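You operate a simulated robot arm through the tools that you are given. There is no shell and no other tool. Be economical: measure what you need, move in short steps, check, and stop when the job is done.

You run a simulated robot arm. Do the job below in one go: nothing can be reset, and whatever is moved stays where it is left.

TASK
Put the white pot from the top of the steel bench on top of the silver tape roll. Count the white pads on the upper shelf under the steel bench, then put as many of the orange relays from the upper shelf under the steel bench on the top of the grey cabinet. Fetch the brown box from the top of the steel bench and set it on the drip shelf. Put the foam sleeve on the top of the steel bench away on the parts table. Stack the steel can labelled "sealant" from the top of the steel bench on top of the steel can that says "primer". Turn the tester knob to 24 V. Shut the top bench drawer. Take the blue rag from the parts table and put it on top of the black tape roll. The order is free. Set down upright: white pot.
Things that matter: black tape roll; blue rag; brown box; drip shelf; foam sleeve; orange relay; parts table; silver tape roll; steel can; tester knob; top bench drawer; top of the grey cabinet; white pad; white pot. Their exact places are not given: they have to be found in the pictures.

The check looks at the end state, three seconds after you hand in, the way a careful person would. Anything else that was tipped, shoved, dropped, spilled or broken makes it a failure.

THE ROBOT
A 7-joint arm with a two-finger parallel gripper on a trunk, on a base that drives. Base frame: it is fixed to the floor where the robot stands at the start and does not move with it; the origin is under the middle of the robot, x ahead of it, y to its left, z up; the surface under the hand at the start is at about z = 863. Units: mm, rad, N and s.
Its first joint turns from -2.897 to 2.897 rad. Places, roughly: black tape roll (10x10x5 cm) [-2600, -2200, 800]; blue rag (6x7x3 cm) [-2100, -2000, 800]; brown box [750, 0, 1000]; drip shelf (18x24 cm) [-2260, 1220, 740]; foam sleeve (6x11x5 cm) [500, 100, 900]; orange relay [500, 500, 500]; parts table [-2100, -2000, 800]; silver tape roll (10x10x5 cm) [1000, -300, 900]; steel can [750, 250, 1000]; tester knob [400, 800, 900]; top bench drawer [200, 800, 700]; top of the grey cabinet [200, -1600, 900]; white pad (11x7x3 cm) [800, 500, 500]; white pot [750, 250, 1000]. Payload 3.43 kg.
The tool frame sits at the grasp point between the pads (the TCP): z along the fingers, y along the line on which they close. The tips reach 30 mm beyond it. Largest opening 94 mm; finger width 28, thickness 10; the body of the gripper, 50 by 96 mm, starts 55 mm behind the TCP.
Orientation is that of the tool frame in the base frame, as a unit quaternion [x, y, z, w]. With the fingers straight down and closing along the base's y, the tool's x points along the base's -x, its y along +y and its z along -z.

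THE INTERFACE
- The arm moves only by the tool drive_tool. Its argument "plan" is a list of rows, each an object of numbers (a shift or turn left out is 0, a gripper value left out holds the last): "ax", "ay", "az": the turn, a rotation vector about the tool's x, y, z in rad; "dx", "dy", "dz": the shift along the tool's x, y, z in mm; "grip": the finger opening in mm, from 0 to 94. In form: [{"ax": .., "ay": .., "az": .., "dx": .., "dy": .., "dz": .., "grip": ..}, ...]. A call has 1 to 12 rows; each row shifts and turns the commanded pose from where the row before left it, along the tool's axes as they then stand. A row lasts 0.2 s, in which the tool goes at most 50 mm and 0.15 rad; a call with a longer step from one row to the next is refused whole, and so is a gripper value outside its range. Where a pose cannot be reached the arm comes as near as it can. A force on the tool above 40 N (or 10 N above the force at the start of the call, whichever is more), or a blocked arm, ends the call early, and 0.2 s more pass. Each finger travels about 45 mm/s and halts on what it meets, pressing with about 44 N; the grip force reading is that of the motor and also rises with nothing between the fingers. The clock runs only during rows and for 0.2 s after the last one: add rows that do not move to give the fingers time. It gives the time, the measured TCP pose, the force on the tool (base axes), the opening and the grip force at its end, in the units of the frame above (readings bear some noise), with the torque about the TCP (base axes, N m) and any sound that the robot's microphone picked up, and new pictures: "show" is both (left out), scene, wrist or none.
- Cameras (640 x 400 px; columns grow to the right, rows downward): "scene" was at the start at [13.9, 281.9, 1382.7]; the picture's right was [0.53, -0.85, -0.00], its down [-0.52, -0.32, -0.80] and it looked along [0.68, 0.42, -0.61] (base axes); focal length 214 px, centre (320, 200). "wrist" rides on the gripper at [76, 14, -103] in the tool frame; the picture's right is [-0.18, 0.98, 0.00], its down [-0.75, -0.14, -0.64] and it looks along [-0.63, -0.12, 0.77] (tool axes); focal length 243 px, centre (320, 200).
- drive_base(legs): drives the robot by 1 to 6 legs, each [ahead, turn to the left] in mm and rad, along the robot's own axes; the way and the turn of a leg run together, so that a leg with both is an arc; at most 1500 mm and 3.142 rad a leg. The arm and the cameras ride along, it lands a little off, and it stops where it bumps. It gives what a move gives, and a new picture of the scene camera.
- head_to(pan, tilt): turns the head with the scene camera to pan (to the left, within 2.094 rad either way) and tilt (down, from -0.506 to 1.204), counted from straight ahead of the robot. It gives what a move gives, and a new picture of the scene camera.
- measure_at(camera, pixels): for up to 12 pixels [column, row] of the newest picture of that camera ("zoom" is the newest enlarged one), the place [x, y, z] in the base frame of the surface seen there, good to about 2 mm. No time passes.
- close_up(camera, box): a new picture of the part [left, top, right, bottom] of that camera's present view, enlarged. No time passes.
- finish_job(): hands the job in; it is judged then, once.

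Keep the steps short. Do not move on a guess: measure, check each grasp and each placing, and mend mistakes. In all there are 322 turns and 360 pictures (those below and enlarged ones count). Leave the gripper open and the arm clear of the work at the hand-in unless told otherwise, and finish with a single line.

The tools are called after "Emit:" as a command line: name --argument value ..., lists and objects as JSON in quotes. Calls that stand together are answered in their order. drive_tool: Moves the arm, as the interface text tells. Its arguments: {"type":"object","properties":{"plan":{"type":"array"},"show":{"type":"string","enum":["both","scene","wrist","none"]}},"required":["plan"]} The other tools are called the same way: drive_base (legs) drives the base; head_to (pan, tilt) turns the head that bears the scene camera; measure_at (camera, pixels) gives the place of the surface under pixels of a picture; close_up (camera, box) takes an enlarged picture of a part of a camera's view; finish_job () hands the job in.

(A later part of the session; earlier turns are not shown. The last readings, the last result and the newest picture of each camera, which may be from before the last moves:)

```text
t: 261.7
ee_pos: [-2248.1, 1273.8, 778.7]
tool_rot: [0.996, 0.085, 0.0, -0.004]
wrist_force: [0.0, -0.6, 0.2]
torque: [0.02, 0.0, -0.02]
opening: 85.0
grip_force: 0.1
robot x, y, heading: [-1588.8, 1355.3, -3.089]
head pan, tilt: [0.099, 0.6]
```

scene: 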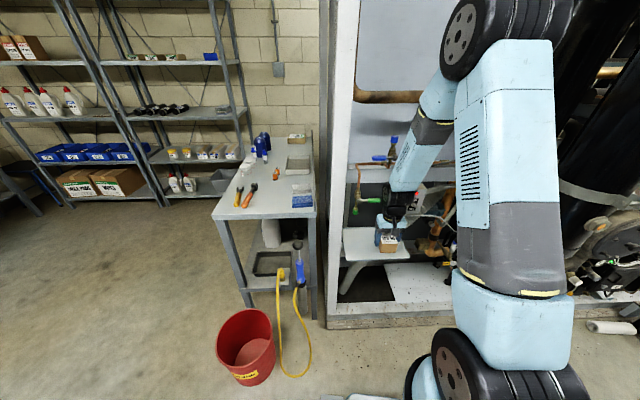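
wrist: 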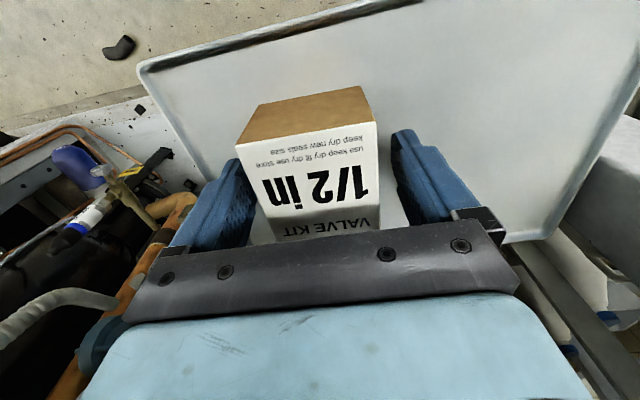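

Emit:
drive_tool --plan '[{"dz": -12}, {"dz": -13}, {"dz": -12}, {"dz": -12}, {"dx": 25}, {"dx": 35}, {"dx": 45}, {"dx": 45}, {}]' --show "both"

```text
t: 263.7
ee_pos: [-2101.8, 1299.2, 827.1]
tool_rot: [0.996, 0.084, 0.001, -0.003]
wrist_force: [-0.2, 0.7, -0.4]
torque: [0.03, 0.0, 0.01]
opening: 84.8
grip_force: 0.0
robot x, y, heading: [-1589.9, 1355.6, -3.089]
head pan, tilt: [0.099, 0.6]
```

scene: 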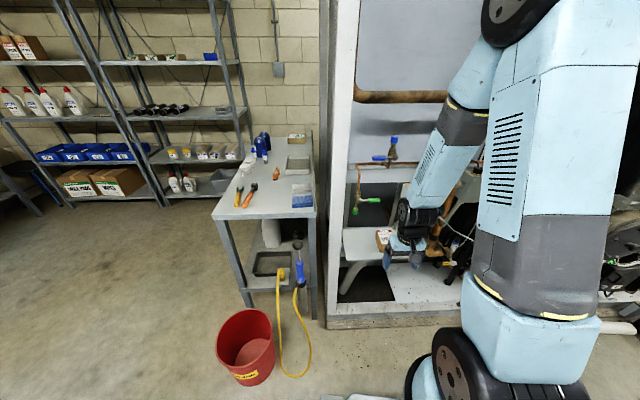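
wrist: 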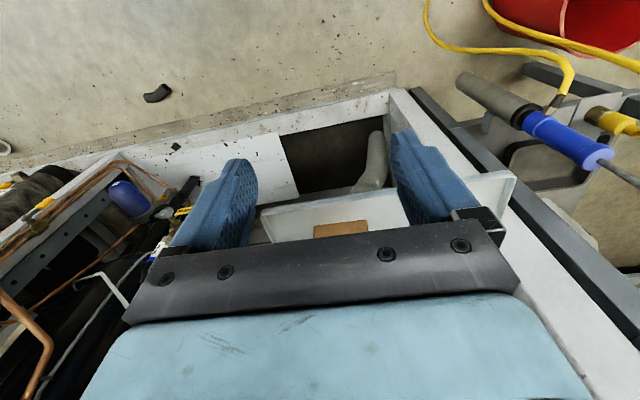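

Box placed on the drip shelf. Raise the tool and head back to the bench.

Emit:
drive_tool --plan '[{"dz": -45}, {"dz": -45}, {"dz": -45}, {"dz": -45}, {"dz": -45}, {"dz": -45}, {"dz": -45}, {}]' --show "none"

Emit:
close_up --camera "scene" --box '[330, 150, 450, 270]'

Emit:
drive_base --legs '[[-200, 0], [0, 0.6]]'

Emit:
drive_base --legs '[[0, 0.6]]'

Emit:
drive_base --legs '[[0, 0.6]]'

```text
t: 265.5
ee_pos: [-2099.6, 1298.2, 1146.0]
tool_rot: [0.996, 0.084, 0.001, -0.003]
wrist_force: [-0.4, -0.4, -0.6]
torque: [0.04, -0.01, 0.02]
opening: 84.9
grip_force: 0.1
robot x, y, heading: [-1592.0, 1351.6, -3.086]
head pan, tilt: [0.099, 0.6]
```

```text
3.33 times, centred on (390, 210) of scene
```

zoom: 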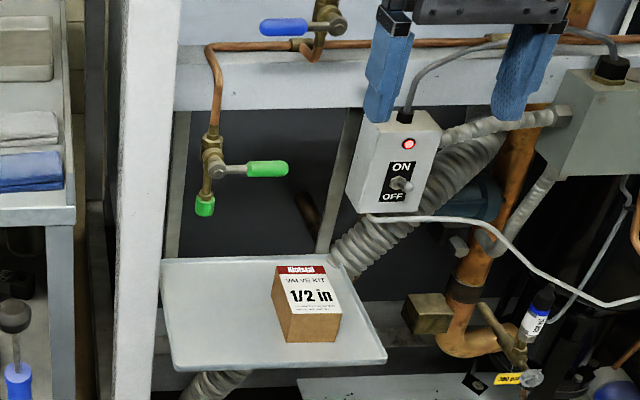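

```text
t: 268.9
ee_pos: [-1781.7, 1031.7, 1144.6]
tool_rot: [0.927, 0.374, -0.001, -0.004]
wrist_force: [-0.1, 0.3, 0.0]
torque: [-0.01, -0.01, 0.01]
opening: 84.9
grip_force: 0.1
robot x, y, heading: [-1410.1, 1395.2, -2.486]
head pan, tilt: [0.099, 0.6]
```

scene: 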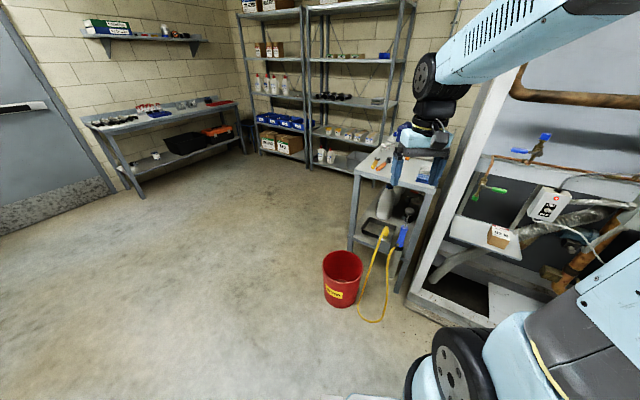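

```text
t: 271.1
ee_pos: [-1514.9, 883.1, 1146.2]
tool_rot: [0.776, 0.631, -0.001, -0.004]
wrist_force: [0.7, 0.6, -0.2]
torque: [0.01, -0.01, 0.01]
opening: 85.1
grip_force: 0.0
robot x, y, heading: [-1444.1, 1404.1, -1.895]
head pan, tilt: [0.099, 0.6]
```

scene: 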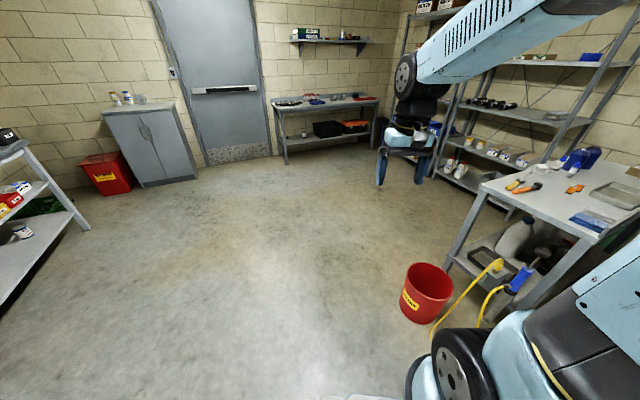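

```text
t: 273.4
ee_pos: [-1213.7, 933.3, 1146.0]
tool_rot: [0.558, 0.83, -0.002, -0.003]
wrist_force: [0.2, -0.1, -0.5]
torque: [-0.03, -0.01, -0.01]
opening: 84.8
grip_force: 0.1
robot x, y, heading: [-1477.1, 1395.5, -1.304]
head pan, tilt: [0.099, 0.6]
```

scene: 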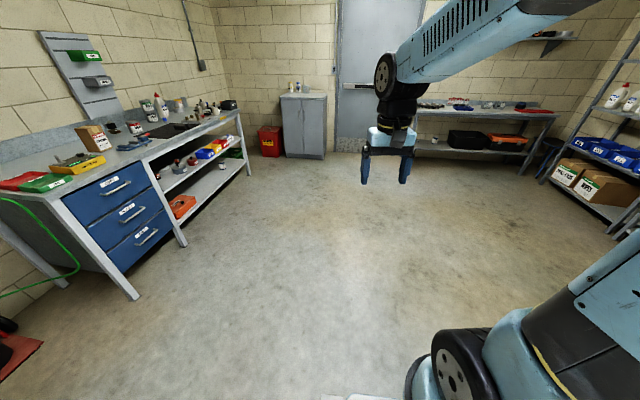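

Emit:
drive_base --legs '[[0, 0.596], [1480, 0]]'

Emit:
drive_base --legs '[[0, 0.45]]'

Emit:
drive_base --legs '[[0, 0.4]]'

```text
t: 282.5
ee_pos: [111.6, 211.0, 1145.6]
tool_rot: [0.288, 0.958, -0.003, -0.002]
wrist_force: [-0.7, -0.1, -0.1]
torque: [0.01, 0.04, -0.02]
opening: 85.1
grip_force: 0.1
robot x, y, heading: [-369.9, 439.8, -0.703]
head pan, tilt: [0.099, 0.6]
```

scene: 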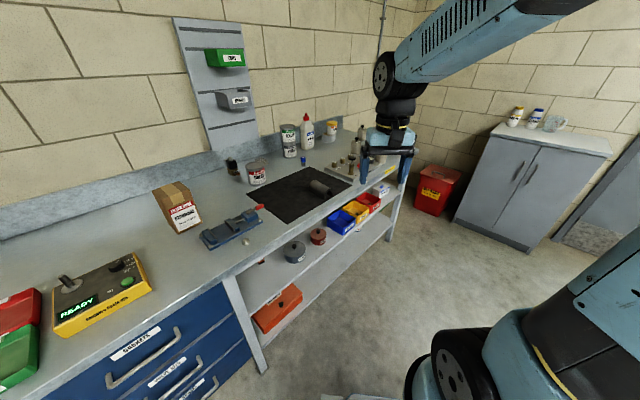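

```text
t: 284.4
ee_pos: [163.6, 448.1, 1145.9]
tool_rot: [0.061, 0.998, -0.003, -0.001]
wrist_force: [0.0, -0.1, -0.3]
torque: [0.01, 0.02, 0.0]
opening: 85.0
grip_force: 0.1
robot x, y, heading: [-372.2, 414.1, -0.244]
head pan, tilt: [0.099, 0.6]
```

scene: 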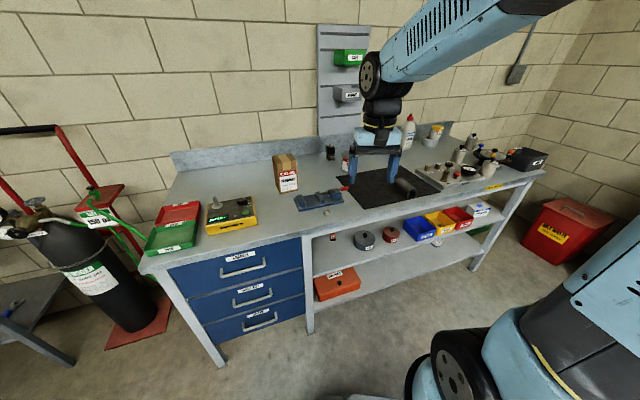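

```text
t: 286.1
ee_pos: [108.9, 655.3, 1147.6]
tool_rot: [-0.139, 0.99, -0.004, 0.0]
wrist_force: [1.1, -0.4, -0.2]
torque: [-0.02, 0.02, -0.01]
opening: 84.9
grip_force: 0.0
robot x, y, heading: [-370.5, 389.6, 0.152]
head pan, tilt: [0.099, 0.6]
```

scene: 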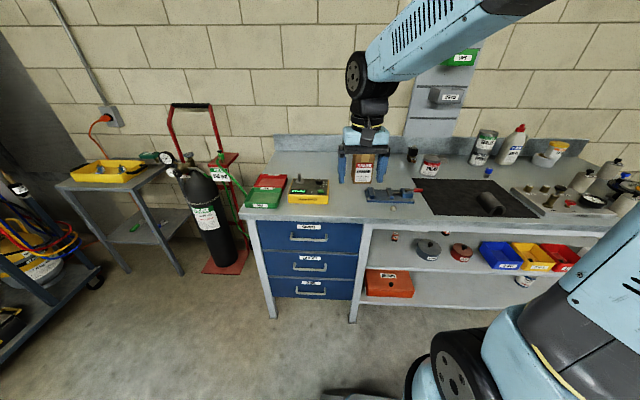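

Now test flipping the hand (180° yaw) so the camera will be above when reaching into the shelf.

Emit:
drive_tool --plan '[{"az": 0.149}, {"az": 0.149}, {"az": 0.149}, {"az": 0.149}, {"az": 0.149}, {"az": 0.149}, {"az": 0.149}, {"az": 0.149}, {"az": 0.149}, {"az": 0.149}, {"az": 0.149}, {"az": 0.149}]' --show "none"

Emit:
drive_tool --plan '[{"az": 0.149}, {"az": 0.149}, {"az": 0.149}, {"az": 0.149}, {"az": 0.149}, {"az": 0.149}, {"az": 0.149}, {"az": 0.149}, {"az": 0.149}]' --show "scene"

```text
t: 288.7
ee_pos: [109.9, 654.8, 1147.0]
tool_rot: [0.686, 0.728, -0.002, 0.002]
wrist_force: [0.3, 0.3, -0.2]
torque: [0.01, 0.0, 0.02]
opening: 84.8
grip_force: 0.1
robot x, y, heading: [-371.4, 390.9, 0.151]
head pan, tilt: [0.099, 0.6]
```

```text
t: 290.9
ee_pos: [87.5, 681.7, 1147.0]
tool_rot: [0.982, 0.188, -0.006, -0.002]
wrist_force: [-0.1, 0.1, 0.8]
torque: [0.04, 0.01, 0.01]
opening: 85.1
grip_force: 0.1
robot x, y, heading: [-370.4, 390.2, 0.149]
head pan, tilt: [0.099, 0.6]
stopped in row 9: the arm was blocked; the commanded pose is now the measured one
```

scene: 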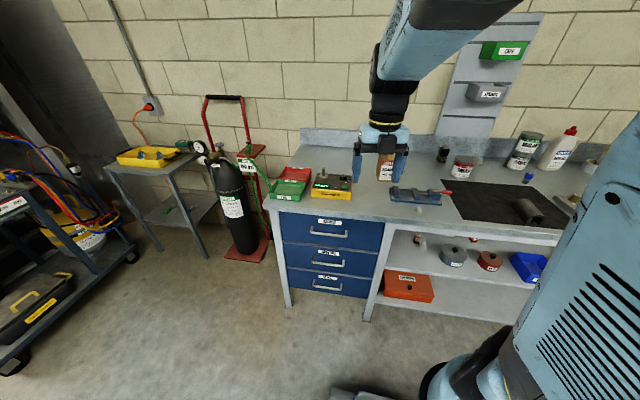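

Emit:
drive_tool --plan '[{"az": -0.1}, {"ay": 0.14}, {"ay": 0.14}, {"ay": 0.14}, {"ay": 0.14}, {"ay": 0.14}, {"ay": 0.14}, {"ay": 0.14}, {"ay": 0.14}, {}]' --show "both"

```text
t: 292.2
ee_pos: [106.8, 670.8, 1123.9]
tool_rot: [0.95, 0.214, 0.204, -0.106]
wrist_force: [0.1, -0.2, -0.2]
torque: [0.01, -0.03, -0.01]
opening: 85.0
grip_force: 0.0
robot x, y, heading: [-366.9, 388.4, 0.153]
head pan, tilt: [0.099, 0.6]
stopped in row 6: the arm was blocked; the commanded pose is now the measured one
```

scene: 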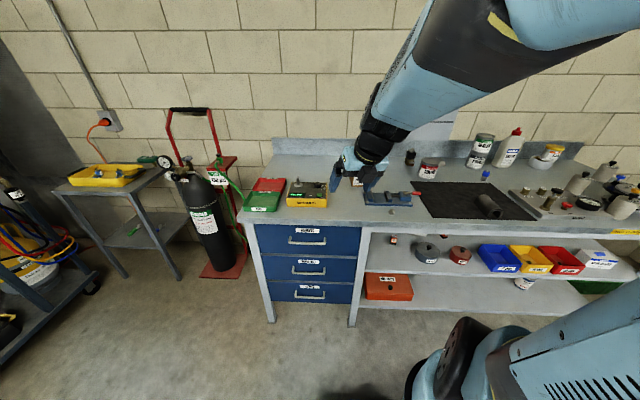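
wrist: 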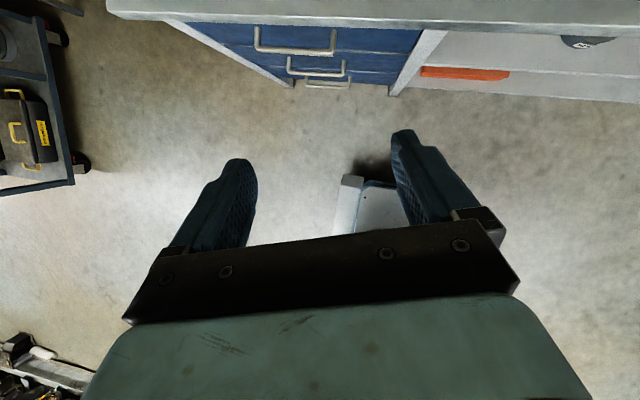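

The flip in this region swings the elbow into the mast. Unwind it, and move the tool to the robot's right-front instead.

Emit:
drive_tool --plan '[{"ay": -0.13}, {"ay": -0.13}, {"ay": -0.13}, {"ay": -0.07}, {"az": -0.145}, {"az": -0.145}, {"az": -0.145}, {"az": -0.145}, {"az": -0.145}, {"az": -0.145}, {"az": -0.145}, {"az": -0.145}]' --show "scene"

```text
t: 294.8
ee_pos: [107.1, 672.2, 1124.3]
tool_rot: [0.684, 0.727, 0.014, -0.056]
wrist_force: [0.2, 0.8, 0.4]
torque: [0.01, 0.03, -0.01]
opening: 85.2
grip_force: 0.1
robot x, y, heading: [-370.1, 390.5, 0.156]
head pan, tilt: [0.099, 0.6]
```

scene: 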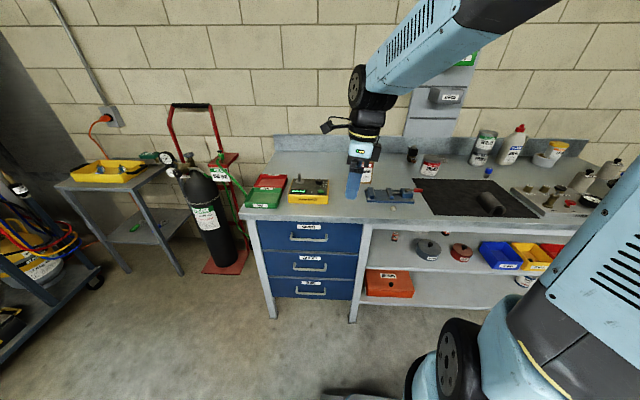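

Emit:
drive_tool --plan '[{"ax": -0.056, "ay": -0.1}, {"dx": -47, "dy": -8}, {"dx": -47, "dy": -8}, {"dx": -47, "dy": -8}, {"dx": -47, "dy": -8}, {"dx": -47, "dy": -8}, {"dx": -47, "dy": -8}, {"dx": -47, "dy": -8}, {"dx": -47, "dy": -8}, {"dx": -47, "dy": -8}, {"dx": -47, "dy": -8}, {"dx": -47, "dy": -8}]' --show "scene"

```text
t: 297.4
ee_pos: [48.2, 150.9, 1122.5]
tool_rot: [0.686, 0.727, 0.0, 0.001]
wrist_force: [-0.1, 1.2, 0.2]
torque: [-0.04, -0.02, -0.01]
opening: 85.0
grip_force: 0.1
robot x, y, heading: [-366.8, 387.4, 0.153]
head pan, tilt: [0.099, 0.6]
```

scene: 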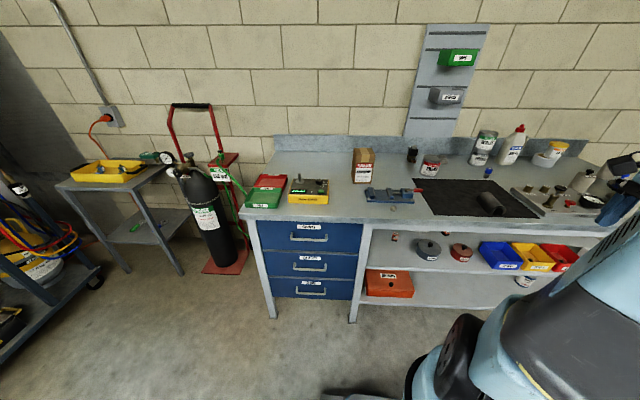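

Emit:
drive_tool --plan '[{"az": 0.148}, {"az": 0.148}, {"az": 0.148}, {"az": 0.148}, {"az": 0.148}, {"az": 0.148}, {"az": 0.148}, {"az": 0.148}, {"az": 0.148}, {"az": 0.148}, {}]' --show "none"

Emit:
drive_tool --plan '[{"ay": 0.14}, {"ay": 0.14}, {"ay": 0.14}, {"ay": 0.14}, {"ay": 0.14}, {"ay": 0.14}, {"ay": 0.14}, {"ay": 0.14}, {"ay": 0.14}, {}]' --show "both"

```text
t: 299.8
ee_pos: [48.2, 150.1, 1124.2]
tool_rot: [0.997, 0.073, -0.001, 0.0]
wrist_force: [-0.2, 0.3, 0.1]
torque: [0.01, 0.01, -0.01]
opening: 85.1
grip_force: 0.0
robot x, y, heading: [-370.5, 390.9, 0.151]
head pan, tilt: [0.099, 0.6]
```

```text
t: 302.0
ee_pos: [47.9, 149.0, 1124.6]
tool_rot: [0.805, 0.061, 0.588, -0.044]
wrist_force: [0.4, -0.5, -0.9]
torque: [0.01, 0.0, 0.0]
opening: 85.0
grip_force: 0.1
robot x, y, heading: [-367.4, 392.4, 0.15]
head pan, tilt: [0.099, 0.6]
```

scene: 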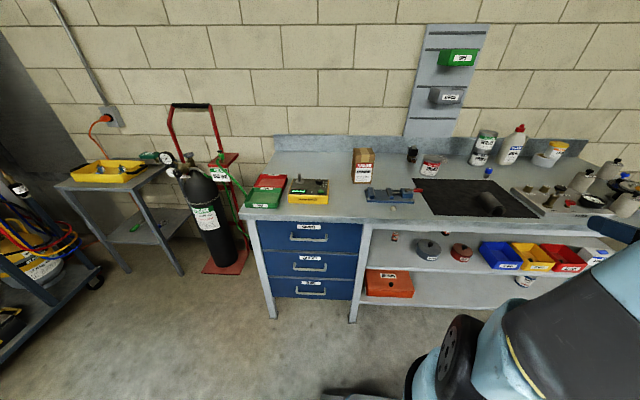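
wrist: 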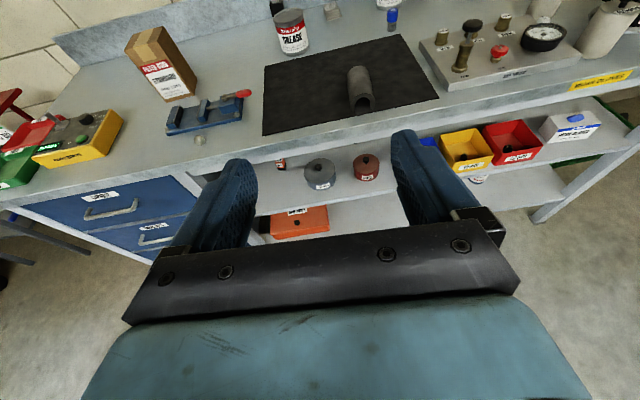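

The camera-above pose works with the arm pointing to the right-front. Shift the base left so the relay is at that bearing.

Emit:
drive_base --legs '[[-190, 0], [0, 0.6]]'

Emit:
drive_base --legs '[[0, 0.35], [380, 0]]'

```text
t: 305.4
ee_pos: [-72.2, 389.6, 1133.1]
tool_rot: [0.754, 0.306, 0.537, -0.223]
wrist_force: [-0.5, 0.1, -0.2]
torque: [0.0, 0.01, 0.0]
opening: 84.9
grip_force: 0.0
robot x, y, heading: [-541.1, 341.7, 0.756]
head pan, tilt: [0.099, 0.6]
```

scene: 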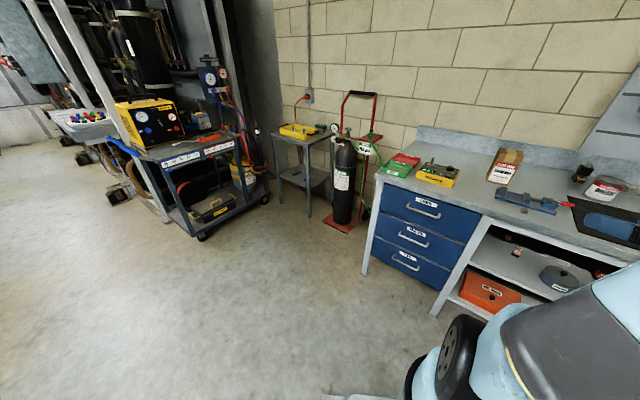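

```text
t: 309.0
ee_pos: [59.6, 888.0, 1133.2]
tool_rot: [0.691, 0.43, 0.491, -0.311]
wrist_force: [0.6, 0.1, 1.3]
torque: [0.01, -0.02, -0.01]
opening: 84.7
grip_force: 0.2
robot x, y, heading: [-374.7, 687.6, 1.1]
head pan, tilt: [0.099, 0.6]
```

scene: 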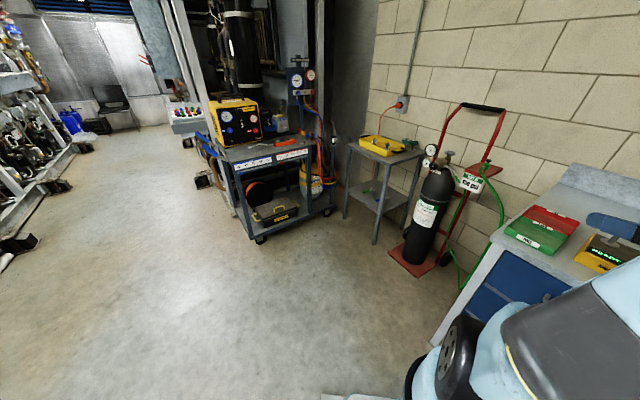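

Emit:
drive_base --legs '[[0, -0.5]]'

Emit:
drive_base --legs '[[0, -0.45]]'

Emit:
head_to --pan -0.25 --tilt 0.7

```text
t: 311.0
ee_pos: [105.1, 658.2, 1133.6]
tool_rot: [0.775, 0.246, 0.553, -0.181]
wrist_force: [0.0, -0.3, -0.3]
torque: [0.0, 0.03, -0.02]
opening: 85.0
grip_force: 0.1
robot x, y, heading: [-380.8, 703.3, 0.597]
head pan, tilt: [0.099, 0.6]
```

scene: 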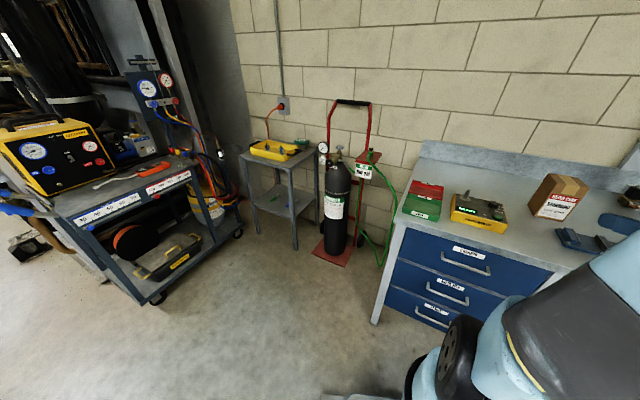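

```text
t: 312.8
ee_pos: [37.1, 452.2, 1134.0]
tool_rot: [0.811, 0.067, 0.579, -0.052]
wrist_force: [0.5, -0.1, 0.1]
torque: [0.06, -0.01, -0.02]
opening: 84.8
grip_force: 0.1
robot x, y, heading: [-382.0, 726.8, 0.152]
head pan, tilt: [0.099, 0.6]
```

scene: 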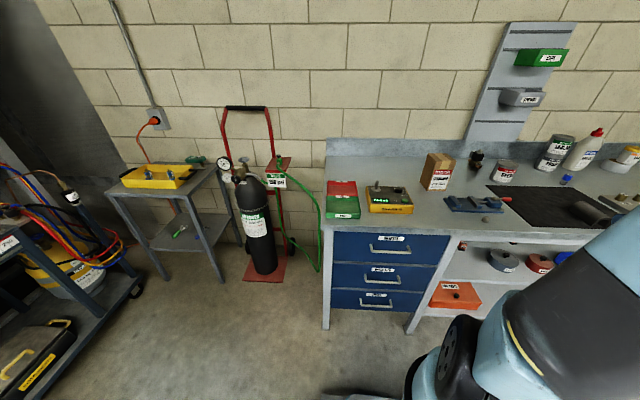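

```text
t: 313.7
ee_pos: [35.9, 451.5, 1135.6]
tool_rot: [0.81, 0.067, 0.58, -0.053]
wrist_force: [0.3, -0.7, 1.0]
torque: [0.01, -0.01, 0.02]
opening: 85.1
grip_force: 0.0
robot x, y, heading: [-386.0, 723.8, 0.15]
head pan, tilt: [-0.25, 0.7]
```

scene: 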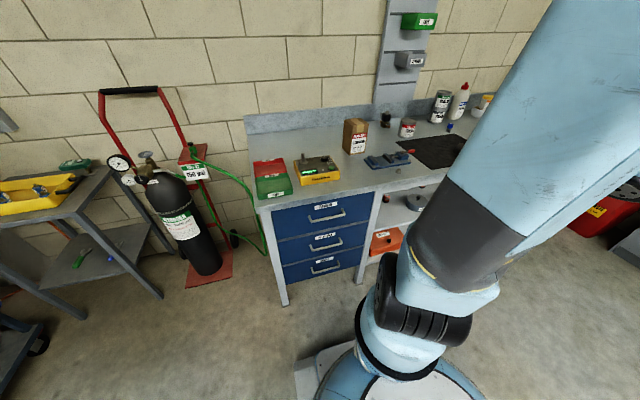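

Emit:
drive_tool --plan '[{"dx": -42.6, "dz": 14.4}, {"dx": -42.6, "dz": 14.4}, {"dx": -42.6, "dz": 14.4}, {"dx": -42.6, "dz": 14.4}, {"dx": -42.6, "dz": 14.4}, {"dx": -42.6, "dz": 14.4}, {"dx": -42.6, "dz": 14.4}, {"dx": -42.6, "dz": 14.4}, {"dx": -42.6, "dz": 14.4}, {"dx": -42.6, "dz": 14.4}]' --show "both"

```text
t: 315.9
ee_pos: [38.0, 437.1, 685.9]
tool_rot: [0.81, 0.068, 0.58, -0.053]
wrist_force: [-0.1, 0.6, 0.5]
torque: [-0.04, -0.02, -0.03]
opening: 84.6
grip_force: 0.1
out of reach, approached as far as the arm can: row 3, 4
robot x, y, heading: [-385.2, 724.4, 0.15]
head pan, tilt: [-0.25, 0.7]
```

scene: 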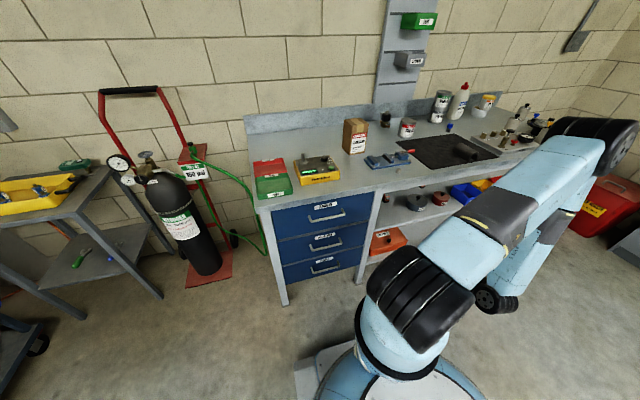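
wrist: 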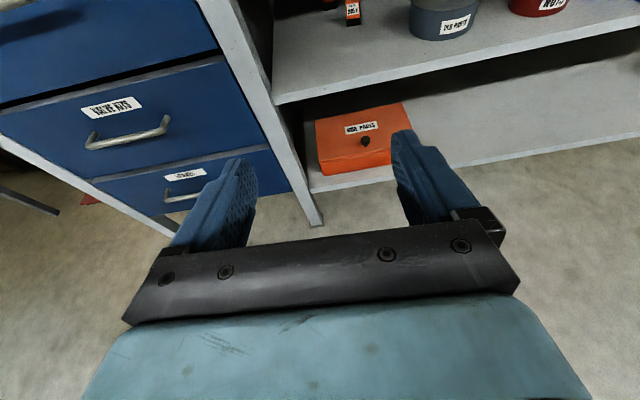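

Emit:
drive_tool --plan '[{"ay": 0.14}, {"ay": 0.14}, {"ay": 0.14}, {"ay": 0.14}, {}]' --show "wrist"

Emit:
close_up --camera "wrist" --box '[220, 0, 640, 220]'

```text
t: 317.1
ee_pos: [39.0, 437.1, 687.1]
tool_rot: [0.619, 0.051, 0.781, -0.07]
wrist_force: [-0.1, 0.1, 0.0]
torque: [0.0, 0.0, -0.02]
opening: 85.3
grip_force: 0.1
robot x, y, heading: [-384.4, 727.4, 0.155]
head pan, tilt: [-0.25, 0.7]
```

wrist: 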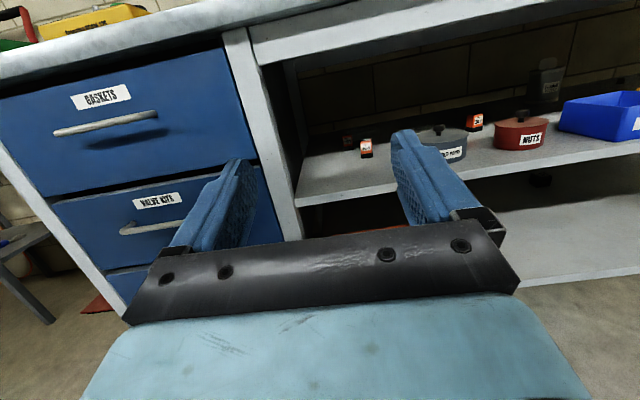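

```text
1.52 times, centred on (430, 110) of wrist
```

zoom: 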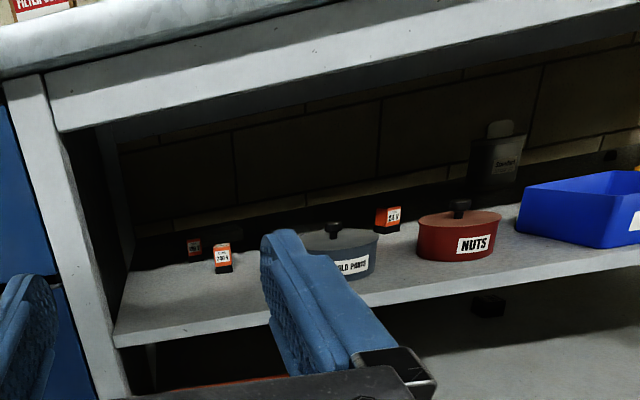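

Emit:
close_up --camera "wrist" --box '[320, 100, 480, 190]'

Emit:
close_up --camera "wrist" --box '[460, 50, 640, 150]'

```text
4.00 times, centred on (400, 145) of wrist
```

zoom: 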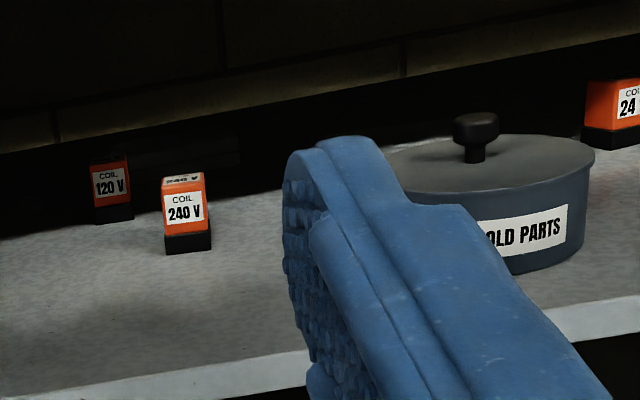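

```text
3.56 times, centred on (550, 100) of wrist
```

zoom: 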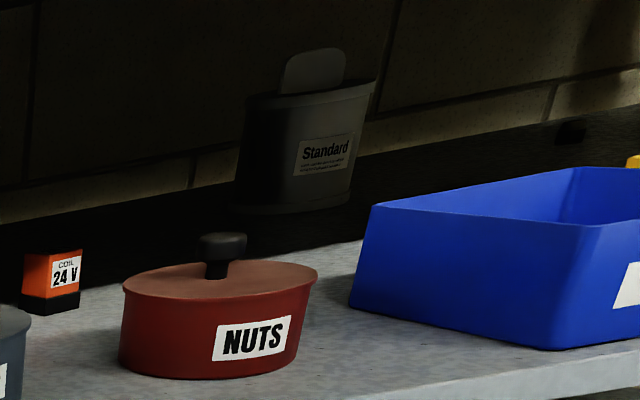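

Emit:
measure_at --camera "wrist" --pixels '[[366.5, 140], [366.5, 147.5], [366.5, 156], [360.8, 150], [372.5, 149], [363.5, 157.5], [371.5, 157], [348, 145], [360, 175], [335, 200]]'

```text
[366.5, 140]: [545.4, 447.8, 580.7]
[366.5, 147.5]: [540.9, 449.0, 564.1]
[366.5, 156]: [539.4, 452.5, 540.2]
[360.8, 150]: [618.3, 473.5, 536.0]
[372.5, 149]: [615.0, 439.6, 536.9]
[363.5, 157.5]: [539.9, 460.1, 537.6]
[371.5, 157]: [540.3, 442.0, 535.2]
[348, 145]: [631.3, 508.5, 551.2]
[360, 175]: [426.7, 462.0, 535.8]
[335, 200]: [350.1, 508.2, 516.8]
```

The 240 V relay stands at about (553,450), z 535–585. Level the tool to ~12° down and go to the entry point.

Emit:
drive_tool --plan '[{"ay": -0.147}, {"ay": -0.147}, {"ay": -0.146}, {"dx": -1.6, "dy": 10.6, "dz": 41.7}, {"dx": -1.6, "dy": 10.6, "dz": 41.7}, {"dx": -1.6, "dy": 10.6, "dz": 41.7}, {"dx": -1.6, "dy": 10.6, "dz": 41.7}, {"dx": -1.6, "dy": 10.6, "dz": 41.7}, {}]' --show "both"

```text
t: 319.1
ee_pos: [244.4, 422.6, 632.9]
tool_rot: [0.775, 0.064, 0.627, -0.057]
wrist_force: [0.1, 0.4, -0.7]
torque: [-0.02, -0.01, 0.01]
opening: 85.2
grip_force: 0.1
robot x, y, heading: [-383.5, 727.2, 0.149]
head pan, tilt: [-0.25, 0.7]
```

scene: 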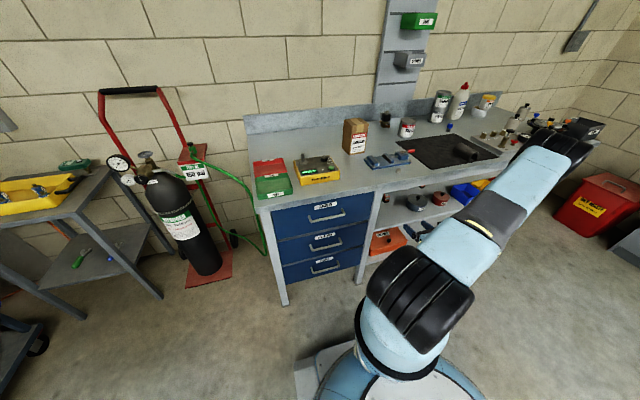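
wrist: 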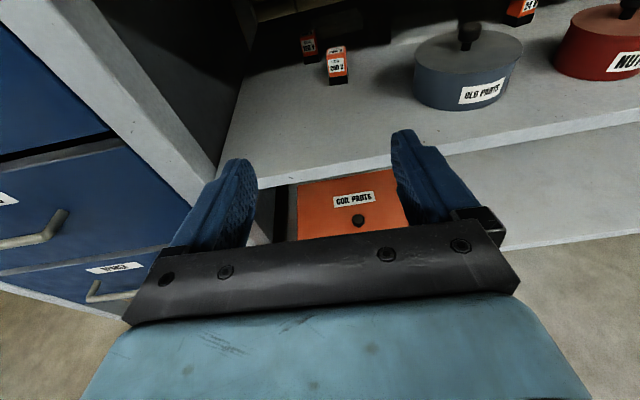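

Emit:
measure_at --camera "scene" --pixels '[[560, 140], [580, 150], [530, 170], [480, 220], [440, 240], [425, 228], [590, 125], [520, 200]]'

Emit:
close_up --camera "scene" --box '[360, 100, 620, 280]'

```text
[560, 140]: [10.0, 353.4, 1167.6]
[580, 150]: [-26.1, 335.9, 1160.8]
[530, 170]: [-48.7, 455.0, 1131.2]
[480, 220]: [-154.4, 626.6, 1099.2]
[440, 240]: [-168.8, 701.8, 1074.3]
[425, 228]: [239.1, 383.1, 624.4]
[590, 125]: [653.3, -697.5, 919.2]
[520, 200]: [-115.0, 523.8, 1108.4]
```

```text
2.22 times, centred on (490, 190) of scene
```

zoom: 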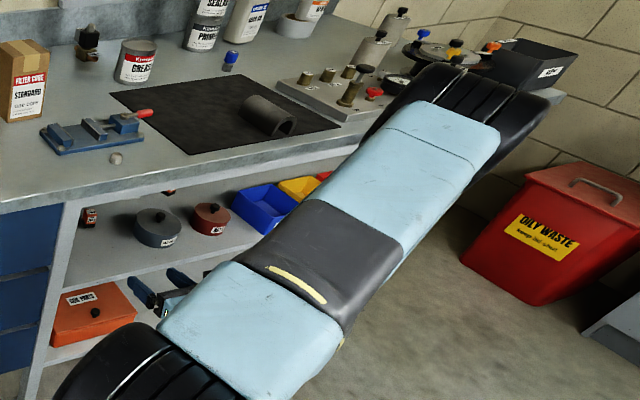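

Emit:
drive_tool --plan '[{"dy": 3, "dz": 37}, {"dy": 3, "dz": 37}, {"dy": 3, "dz": 37}, {"dy": 3, "dz": 37}, {}]' --show "both"

Emit:
close_up --camera "wrist" --box '[240, 0, 560, 160]'

```text
t: 320.3
ee_pos: [391.9, 432.5, 603.0]
tool_rot: [0.774, 0.064, 0.627, -0.057]
wrist_force: [0.3, -0.9, 0.0]
torque: [0.03, -0.02, 0.0]
opening: 84.8
grip_force: 0.1
robot x, y, heading: [-383.9, 721.4, 0.154]
head pan, tilt: [-0.25, 0.7]
```

scene: 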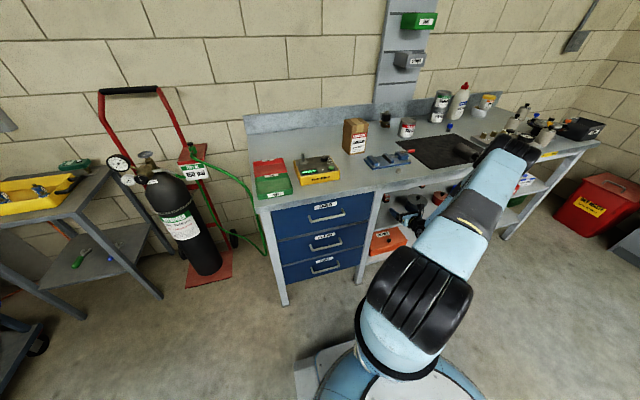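
wrist: 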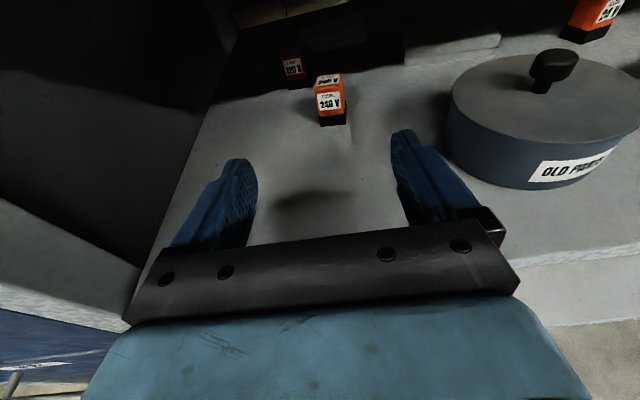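

```text
2.00 times, centred on (400, 80) of wrist
```

zoom: 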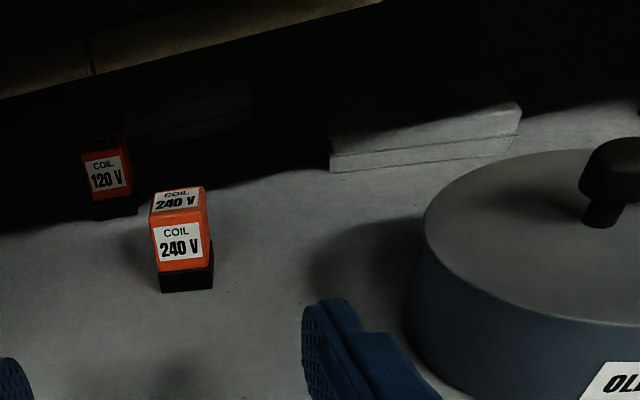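

Emit:
measure_at --camera "zoom" --pixels '[[420, 120], [420, 135], [335, 135], [518, 112], [335, 170], [200, 95], [200, 130], [240, 90], [182, 248], [185, 290], [212, 250], [180, 197]]'

Emit:
close_up --camera "wrist" --box '[270, 10, 370, 70]'

```text
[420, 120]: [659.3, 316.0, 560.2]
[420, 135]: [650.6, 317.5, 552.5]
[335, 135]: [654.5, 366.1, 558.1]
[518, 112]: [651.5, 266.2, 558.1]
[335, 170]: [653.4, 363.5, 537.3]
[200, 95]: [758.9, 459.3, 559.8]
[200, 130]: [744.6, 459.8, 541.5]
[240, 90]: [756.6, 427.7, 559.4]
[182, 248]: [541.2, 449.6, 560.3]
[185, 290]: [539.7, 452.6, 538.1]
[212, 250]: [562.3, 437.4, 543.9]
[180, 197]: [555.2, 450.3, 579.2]
```

```text
6.40 times, centred on (320, 40) of wrist
```

zoom: 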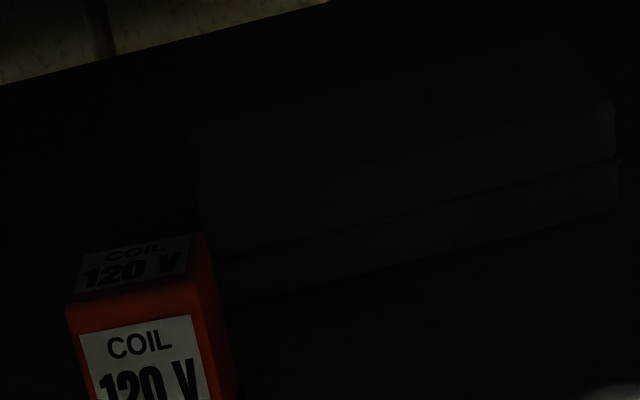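

Emit:
drive_tool --plan '[{"dx": -0.6, "dy": 2, "dz": 32.8, "grip": 65}, {"dx": -0.6, "dy": 2, "dz": 32.8}, {"dx": -0.6, "dy": 2, "dz": 32.8}, {"dx": -0.6, "dy": 2, "dz": 32.8}, {}]' --show "wrist"

```text
t: 321.5
ee_pos: [519.1, 448.3, 574.4]
tool_rot: [0.774, 0.064, 0.627, -0.057]
wrist_force: [0.5, 0.0, -0.5]
torque: [-0.02, -0.01, 0.03]
opening: 65.1
grip_force: 0.1
robot x, y, heading: [-386.2, 726.5, 0.154]
head pan, tilt: [-0.25, 0.7]
```

wrist: 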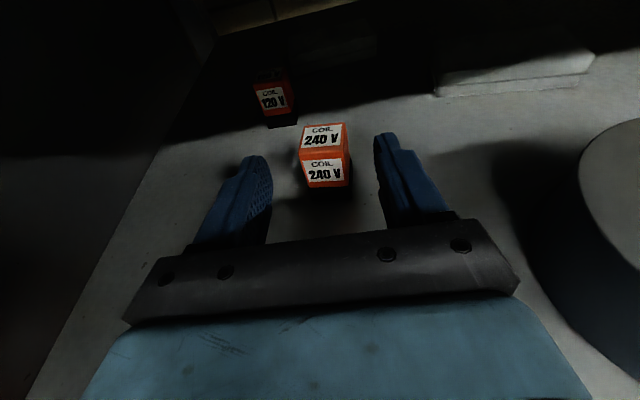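

Emit:
drive_tool --plan '[{"dx": -1, "dy": 1, "dz": 30}, {}, {"grip": 15}, {"grip": 15}, {"grip": 15}, {"grip": 15}, {"grip": 15}, {}]' --show "wrist"

```text
t: 323.3
ee_pos: [547.9, 451.6, 567.1]
tool_rot: [0.774, 0.064, 0.627, -0.057]
wrist_force: [3.2, -3.0, 15.6]
torque: [-0.53, 0.99, 0.24]
opening: 31.5
grip_force: 44.2
robot x, y, heading: [-382.7, 724.8, 0.156]
head pan, tilt: [-0.25, 0.7]
```

wrist: 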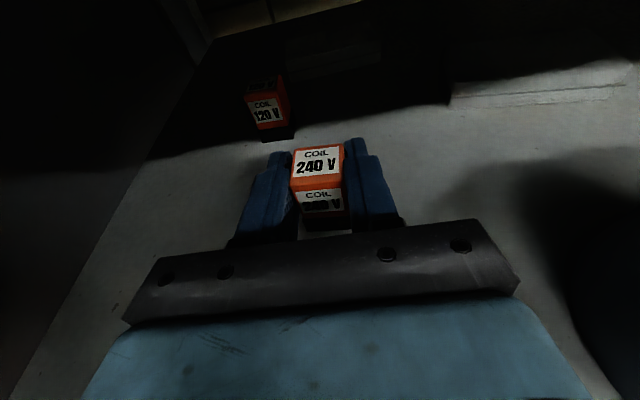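

Emit:
drive_tool --plan '[{"dx": 8, "dz": -2}, {"dx": 12, "dz": -3}, {}]' --show "wrist"

```text
t: 324.1
ee_pos: [545.0, 452.4, 587.5]
tool_rot: [0.774, 0.064, 0.627, -0.057]
wrist_force: [-0.6, 0.5, -0.2]
torque: [0.01, 0.0, -0.03]
opening: 31.5
grip_force: 43.9
robot x, y, heading: [-382.6, 727.5, 0.151]
head pan, tilt: [-0.25, 0.7]
```

wrist: 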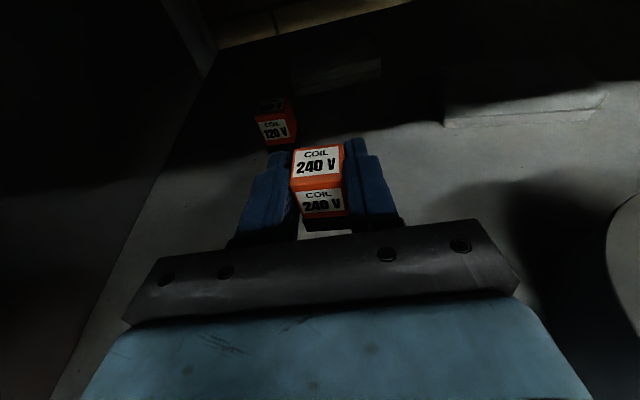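

Relay lifted clear. Withdraw straight back.

Emit:
drive_tool --plan '[{"dz": -30}, {"dz": -40}, {"dz": -40}, {"dz": -40}, {"dz": -40}, {"dz": -40}, {"dz": -40}, {"dz": -40}, {}]' --show "both"

```text
t: 326.1
ee_pos: [248.1, 399.4, 653.6]
tool_rot: [0.774, 0.065, 0.627, -0.058]
wrist_force: [0.5, 0.3, -0.3]
torque: [0.0, 0.0, 0.0]
opening: 31.0
grip_force: 43.6
robot x, y, heading: [-386.7, 724.5, 0.154]
head pan, tilt: [-0.25, 0.7]
```

scene: 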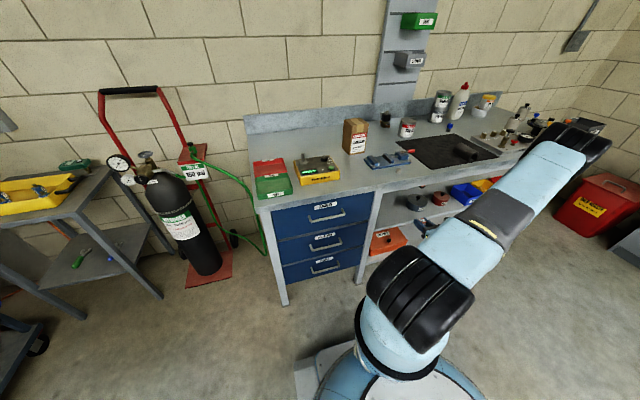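
wrist: 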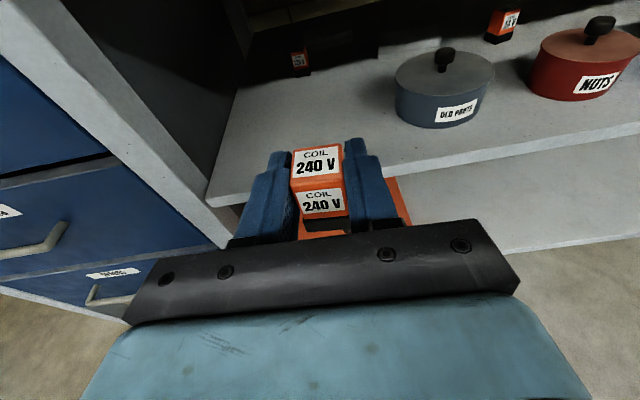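

Emit:
drive_tool --plan '[{"dx": -8.4, "dz": -39.6}, {"dx": -8.4, "dz": -39.6}, {"dx": -8.4, "dz": -39.6}, {"dx": -8.4, "dz": -39.6}, {"dx": -8.4, "dz": -39.6}, {"dx": 43.5, "dz": -9.2}, {"dx": 43.5, "dz": -9.2}, {"dx": 43.5, "dz": -9.2}, {"dx": 43.5, "dz": -9.2}, {"dx": 43.5, "dz": -9.2}, {"dx": 43.5, "dz": -9.2}, {"dx": 43.5, "dz": -9.2}]' --show "none"

Emit:
drive_tool --plan '[{"dx": 43.5, "dz": -9.2}, {"dx": 43.5, "dz": -9.2}, {}]' --show "scene"

```text
t: 328.7
ee_pos: [50.1, 361.9, 965.3]
tool_rot: [0.775, 0.064, 0.627, -0.058]
wrist_force: [0.4, -0.1, -0.1]
torque: [0.01, 0.01, 0.05]
opening: 31.0
grip_force: 43.7
robot x, y, heading: [-383.2, 723.4, 0.153]
head pan, tilt: [-0.25, 0.7]
```

```text
t: 329.5
ee_pos: [46.7, 361.7, 1052.9]
tool_rot: [0.775, 0.064, 0.627, -0.057]
wrist_force: [-0.1, 1.0, -0.9]
torque: [-0.03, 0.01, 0.03]
opening: 30.7
grip_force: 44.2
robot x, y, heading: [-384.4, 729.6, 0.151]
head pan, tilt: [-0.25, 0.7]
```

scene: 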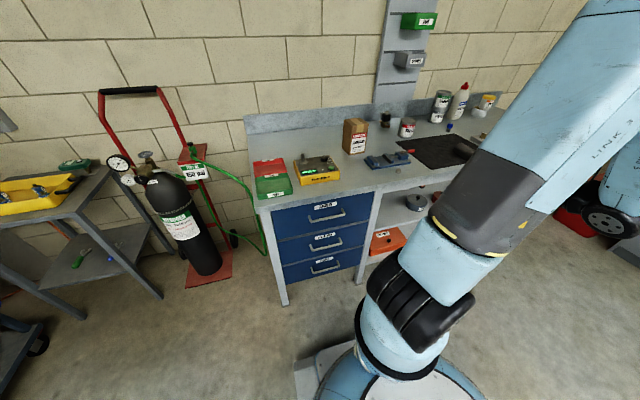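

Emit:
drive_base --legs '[[0, -0.55]]'

Emit:
drive_base --legs '[[0, -0.5]]'

Emit:
drive_base --legs '[[0, -0.45]]'

```text
t: 331.6
ee_pos: [-207.0, 189.7, 1053.2]
tool_rot: [0.763, -0.148, 0.619, 0.115]
wrist_force: [-0.7, -0.3, 0.1]
torque: [-0.02, 0.03, 0.01]
opening: 30.7
grip_force: 44.0
robot x, y, heading: [-376.1, 749.9, -0.399]
head pan, tilt: [-0.25, 0.7]
```

scene: 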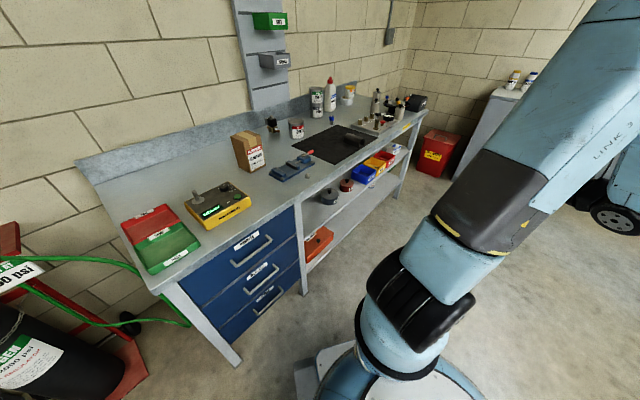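

```text
t: 333.6
ee_pos: [-495.1, 175.7, 1052.2]
tool_rot: [0.703, -0.331, 0.572, 0.263]
wrist_force: [0.8, 0.2, -0.5]
torque: [-0.02, 0.01, 0.03]
opening: 30.9
grip_force: 43.9
robot x, y, heading: [-355.1, 767.5, -0.893]
head pan, tilt: [-0.25, 0.7]
```

scene: 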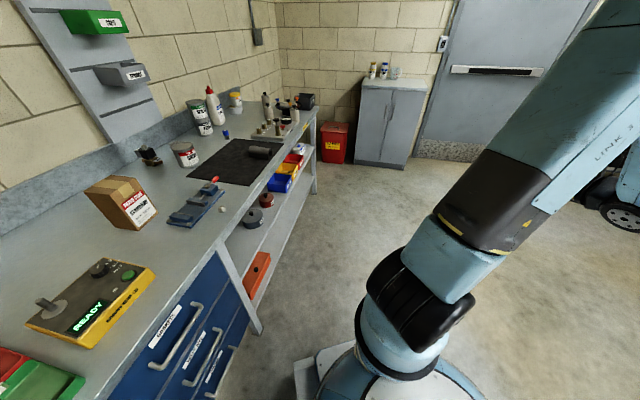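

```text
t: 335.4
ee_pos: [-736.7, 295.4, 1053.2]
tool_rot: [0.611, -0.48, 0.498, 0.384]
wrist_force: [-0.3, -0.4, -0.5]
torque: [0.0, 0.0, 0.0]
opening: 31.3
grip_force: 43.6
robot x, y, heading: [-326.3, 770.0, -1.336]
head pan, tilt: [-0.25, 0.7]
```

scene: 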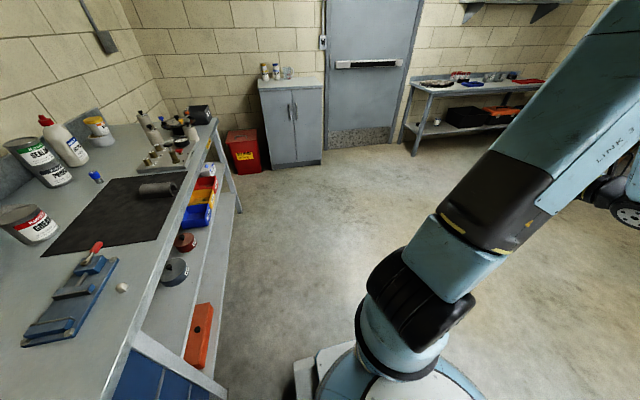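

Emit:
close_up --camera "scene" --box '[240, 50, 340, 120]'

Emit:
measure_at --camera "scene" --pixels '[[259, 88], [321, 83], [320, 77], [263, 78], [290, 82], [266, 72], [276, 72], [288, 74], [262, 120], [305, 80], [208, 130], [225, 160]]'

```text
5.71 times, centred on (290, 85) of scene
```

zoom: 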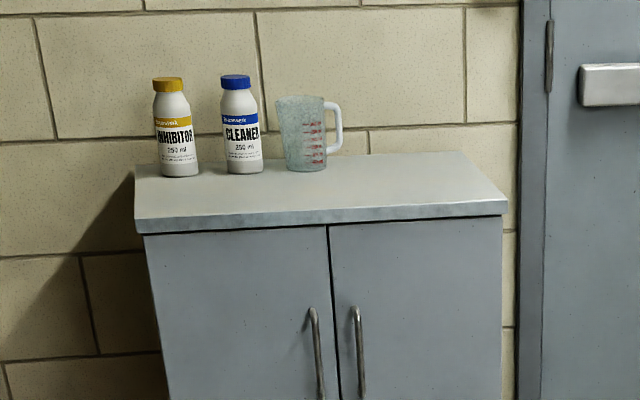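

```text
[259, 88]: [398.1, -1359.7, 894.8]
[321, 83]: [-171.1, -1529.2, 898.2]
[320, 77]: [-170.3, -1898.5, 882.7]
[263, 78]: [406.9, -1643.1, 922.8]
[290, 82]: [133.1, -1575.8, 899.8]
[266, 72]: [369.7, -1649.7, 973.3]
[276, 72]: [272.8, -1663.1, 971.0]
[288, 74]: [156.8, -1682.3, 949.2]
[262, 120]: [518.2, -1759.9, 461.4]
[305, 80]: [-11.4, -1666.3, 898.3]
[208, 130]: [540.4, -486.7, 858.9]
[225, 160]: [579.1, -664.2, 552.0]
```

Emit:
drive_base --legs '[[1450, -0.02]]'

Emit:
head_to --pan -0.1 --tilt 0.55

```text
t: 342.7
ee_pos: [-437.3, -1094.4, 1053.2]
tool_rot: [0.605, -0.488, 0.493, 0.391]
wrist_force: [0.4, -0.3, -1.0]
torque: [0.02, 0.0, -0.02]
opening: 30.8
grip_force: 44.3
robot x, y, heading: [-18.9, -631.6, -1.368]
head pan, tilt: [-0.25, 0.7]
```

scene: 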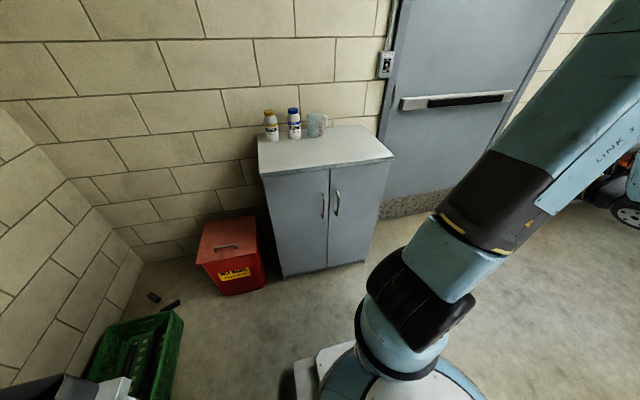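

```text
t: 343.4
ee_pos: [-437.4, -1095.5, 1054.9]
tool_rot: [0.605, -0.488, 0.493, 0.391]
wrist_force: [-0.8, -0.3, -0.2]
torque: [0.02, 0.02, 0.02]
opening: 30.9
grip_force: 44.4
robot x, y, heading: [-18.2, -627.3, -1.362]
head pan, tilt: [-0.099, 0.55]
```

scene: 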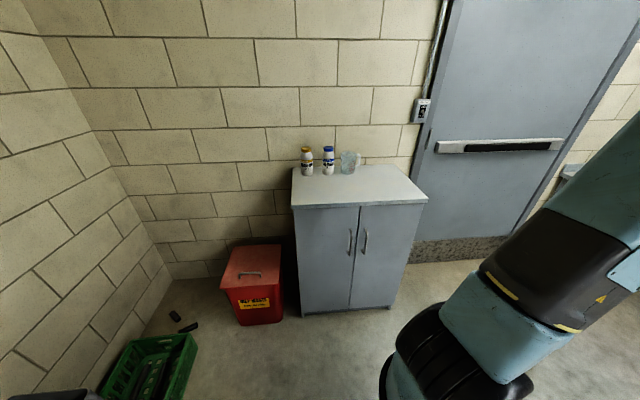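

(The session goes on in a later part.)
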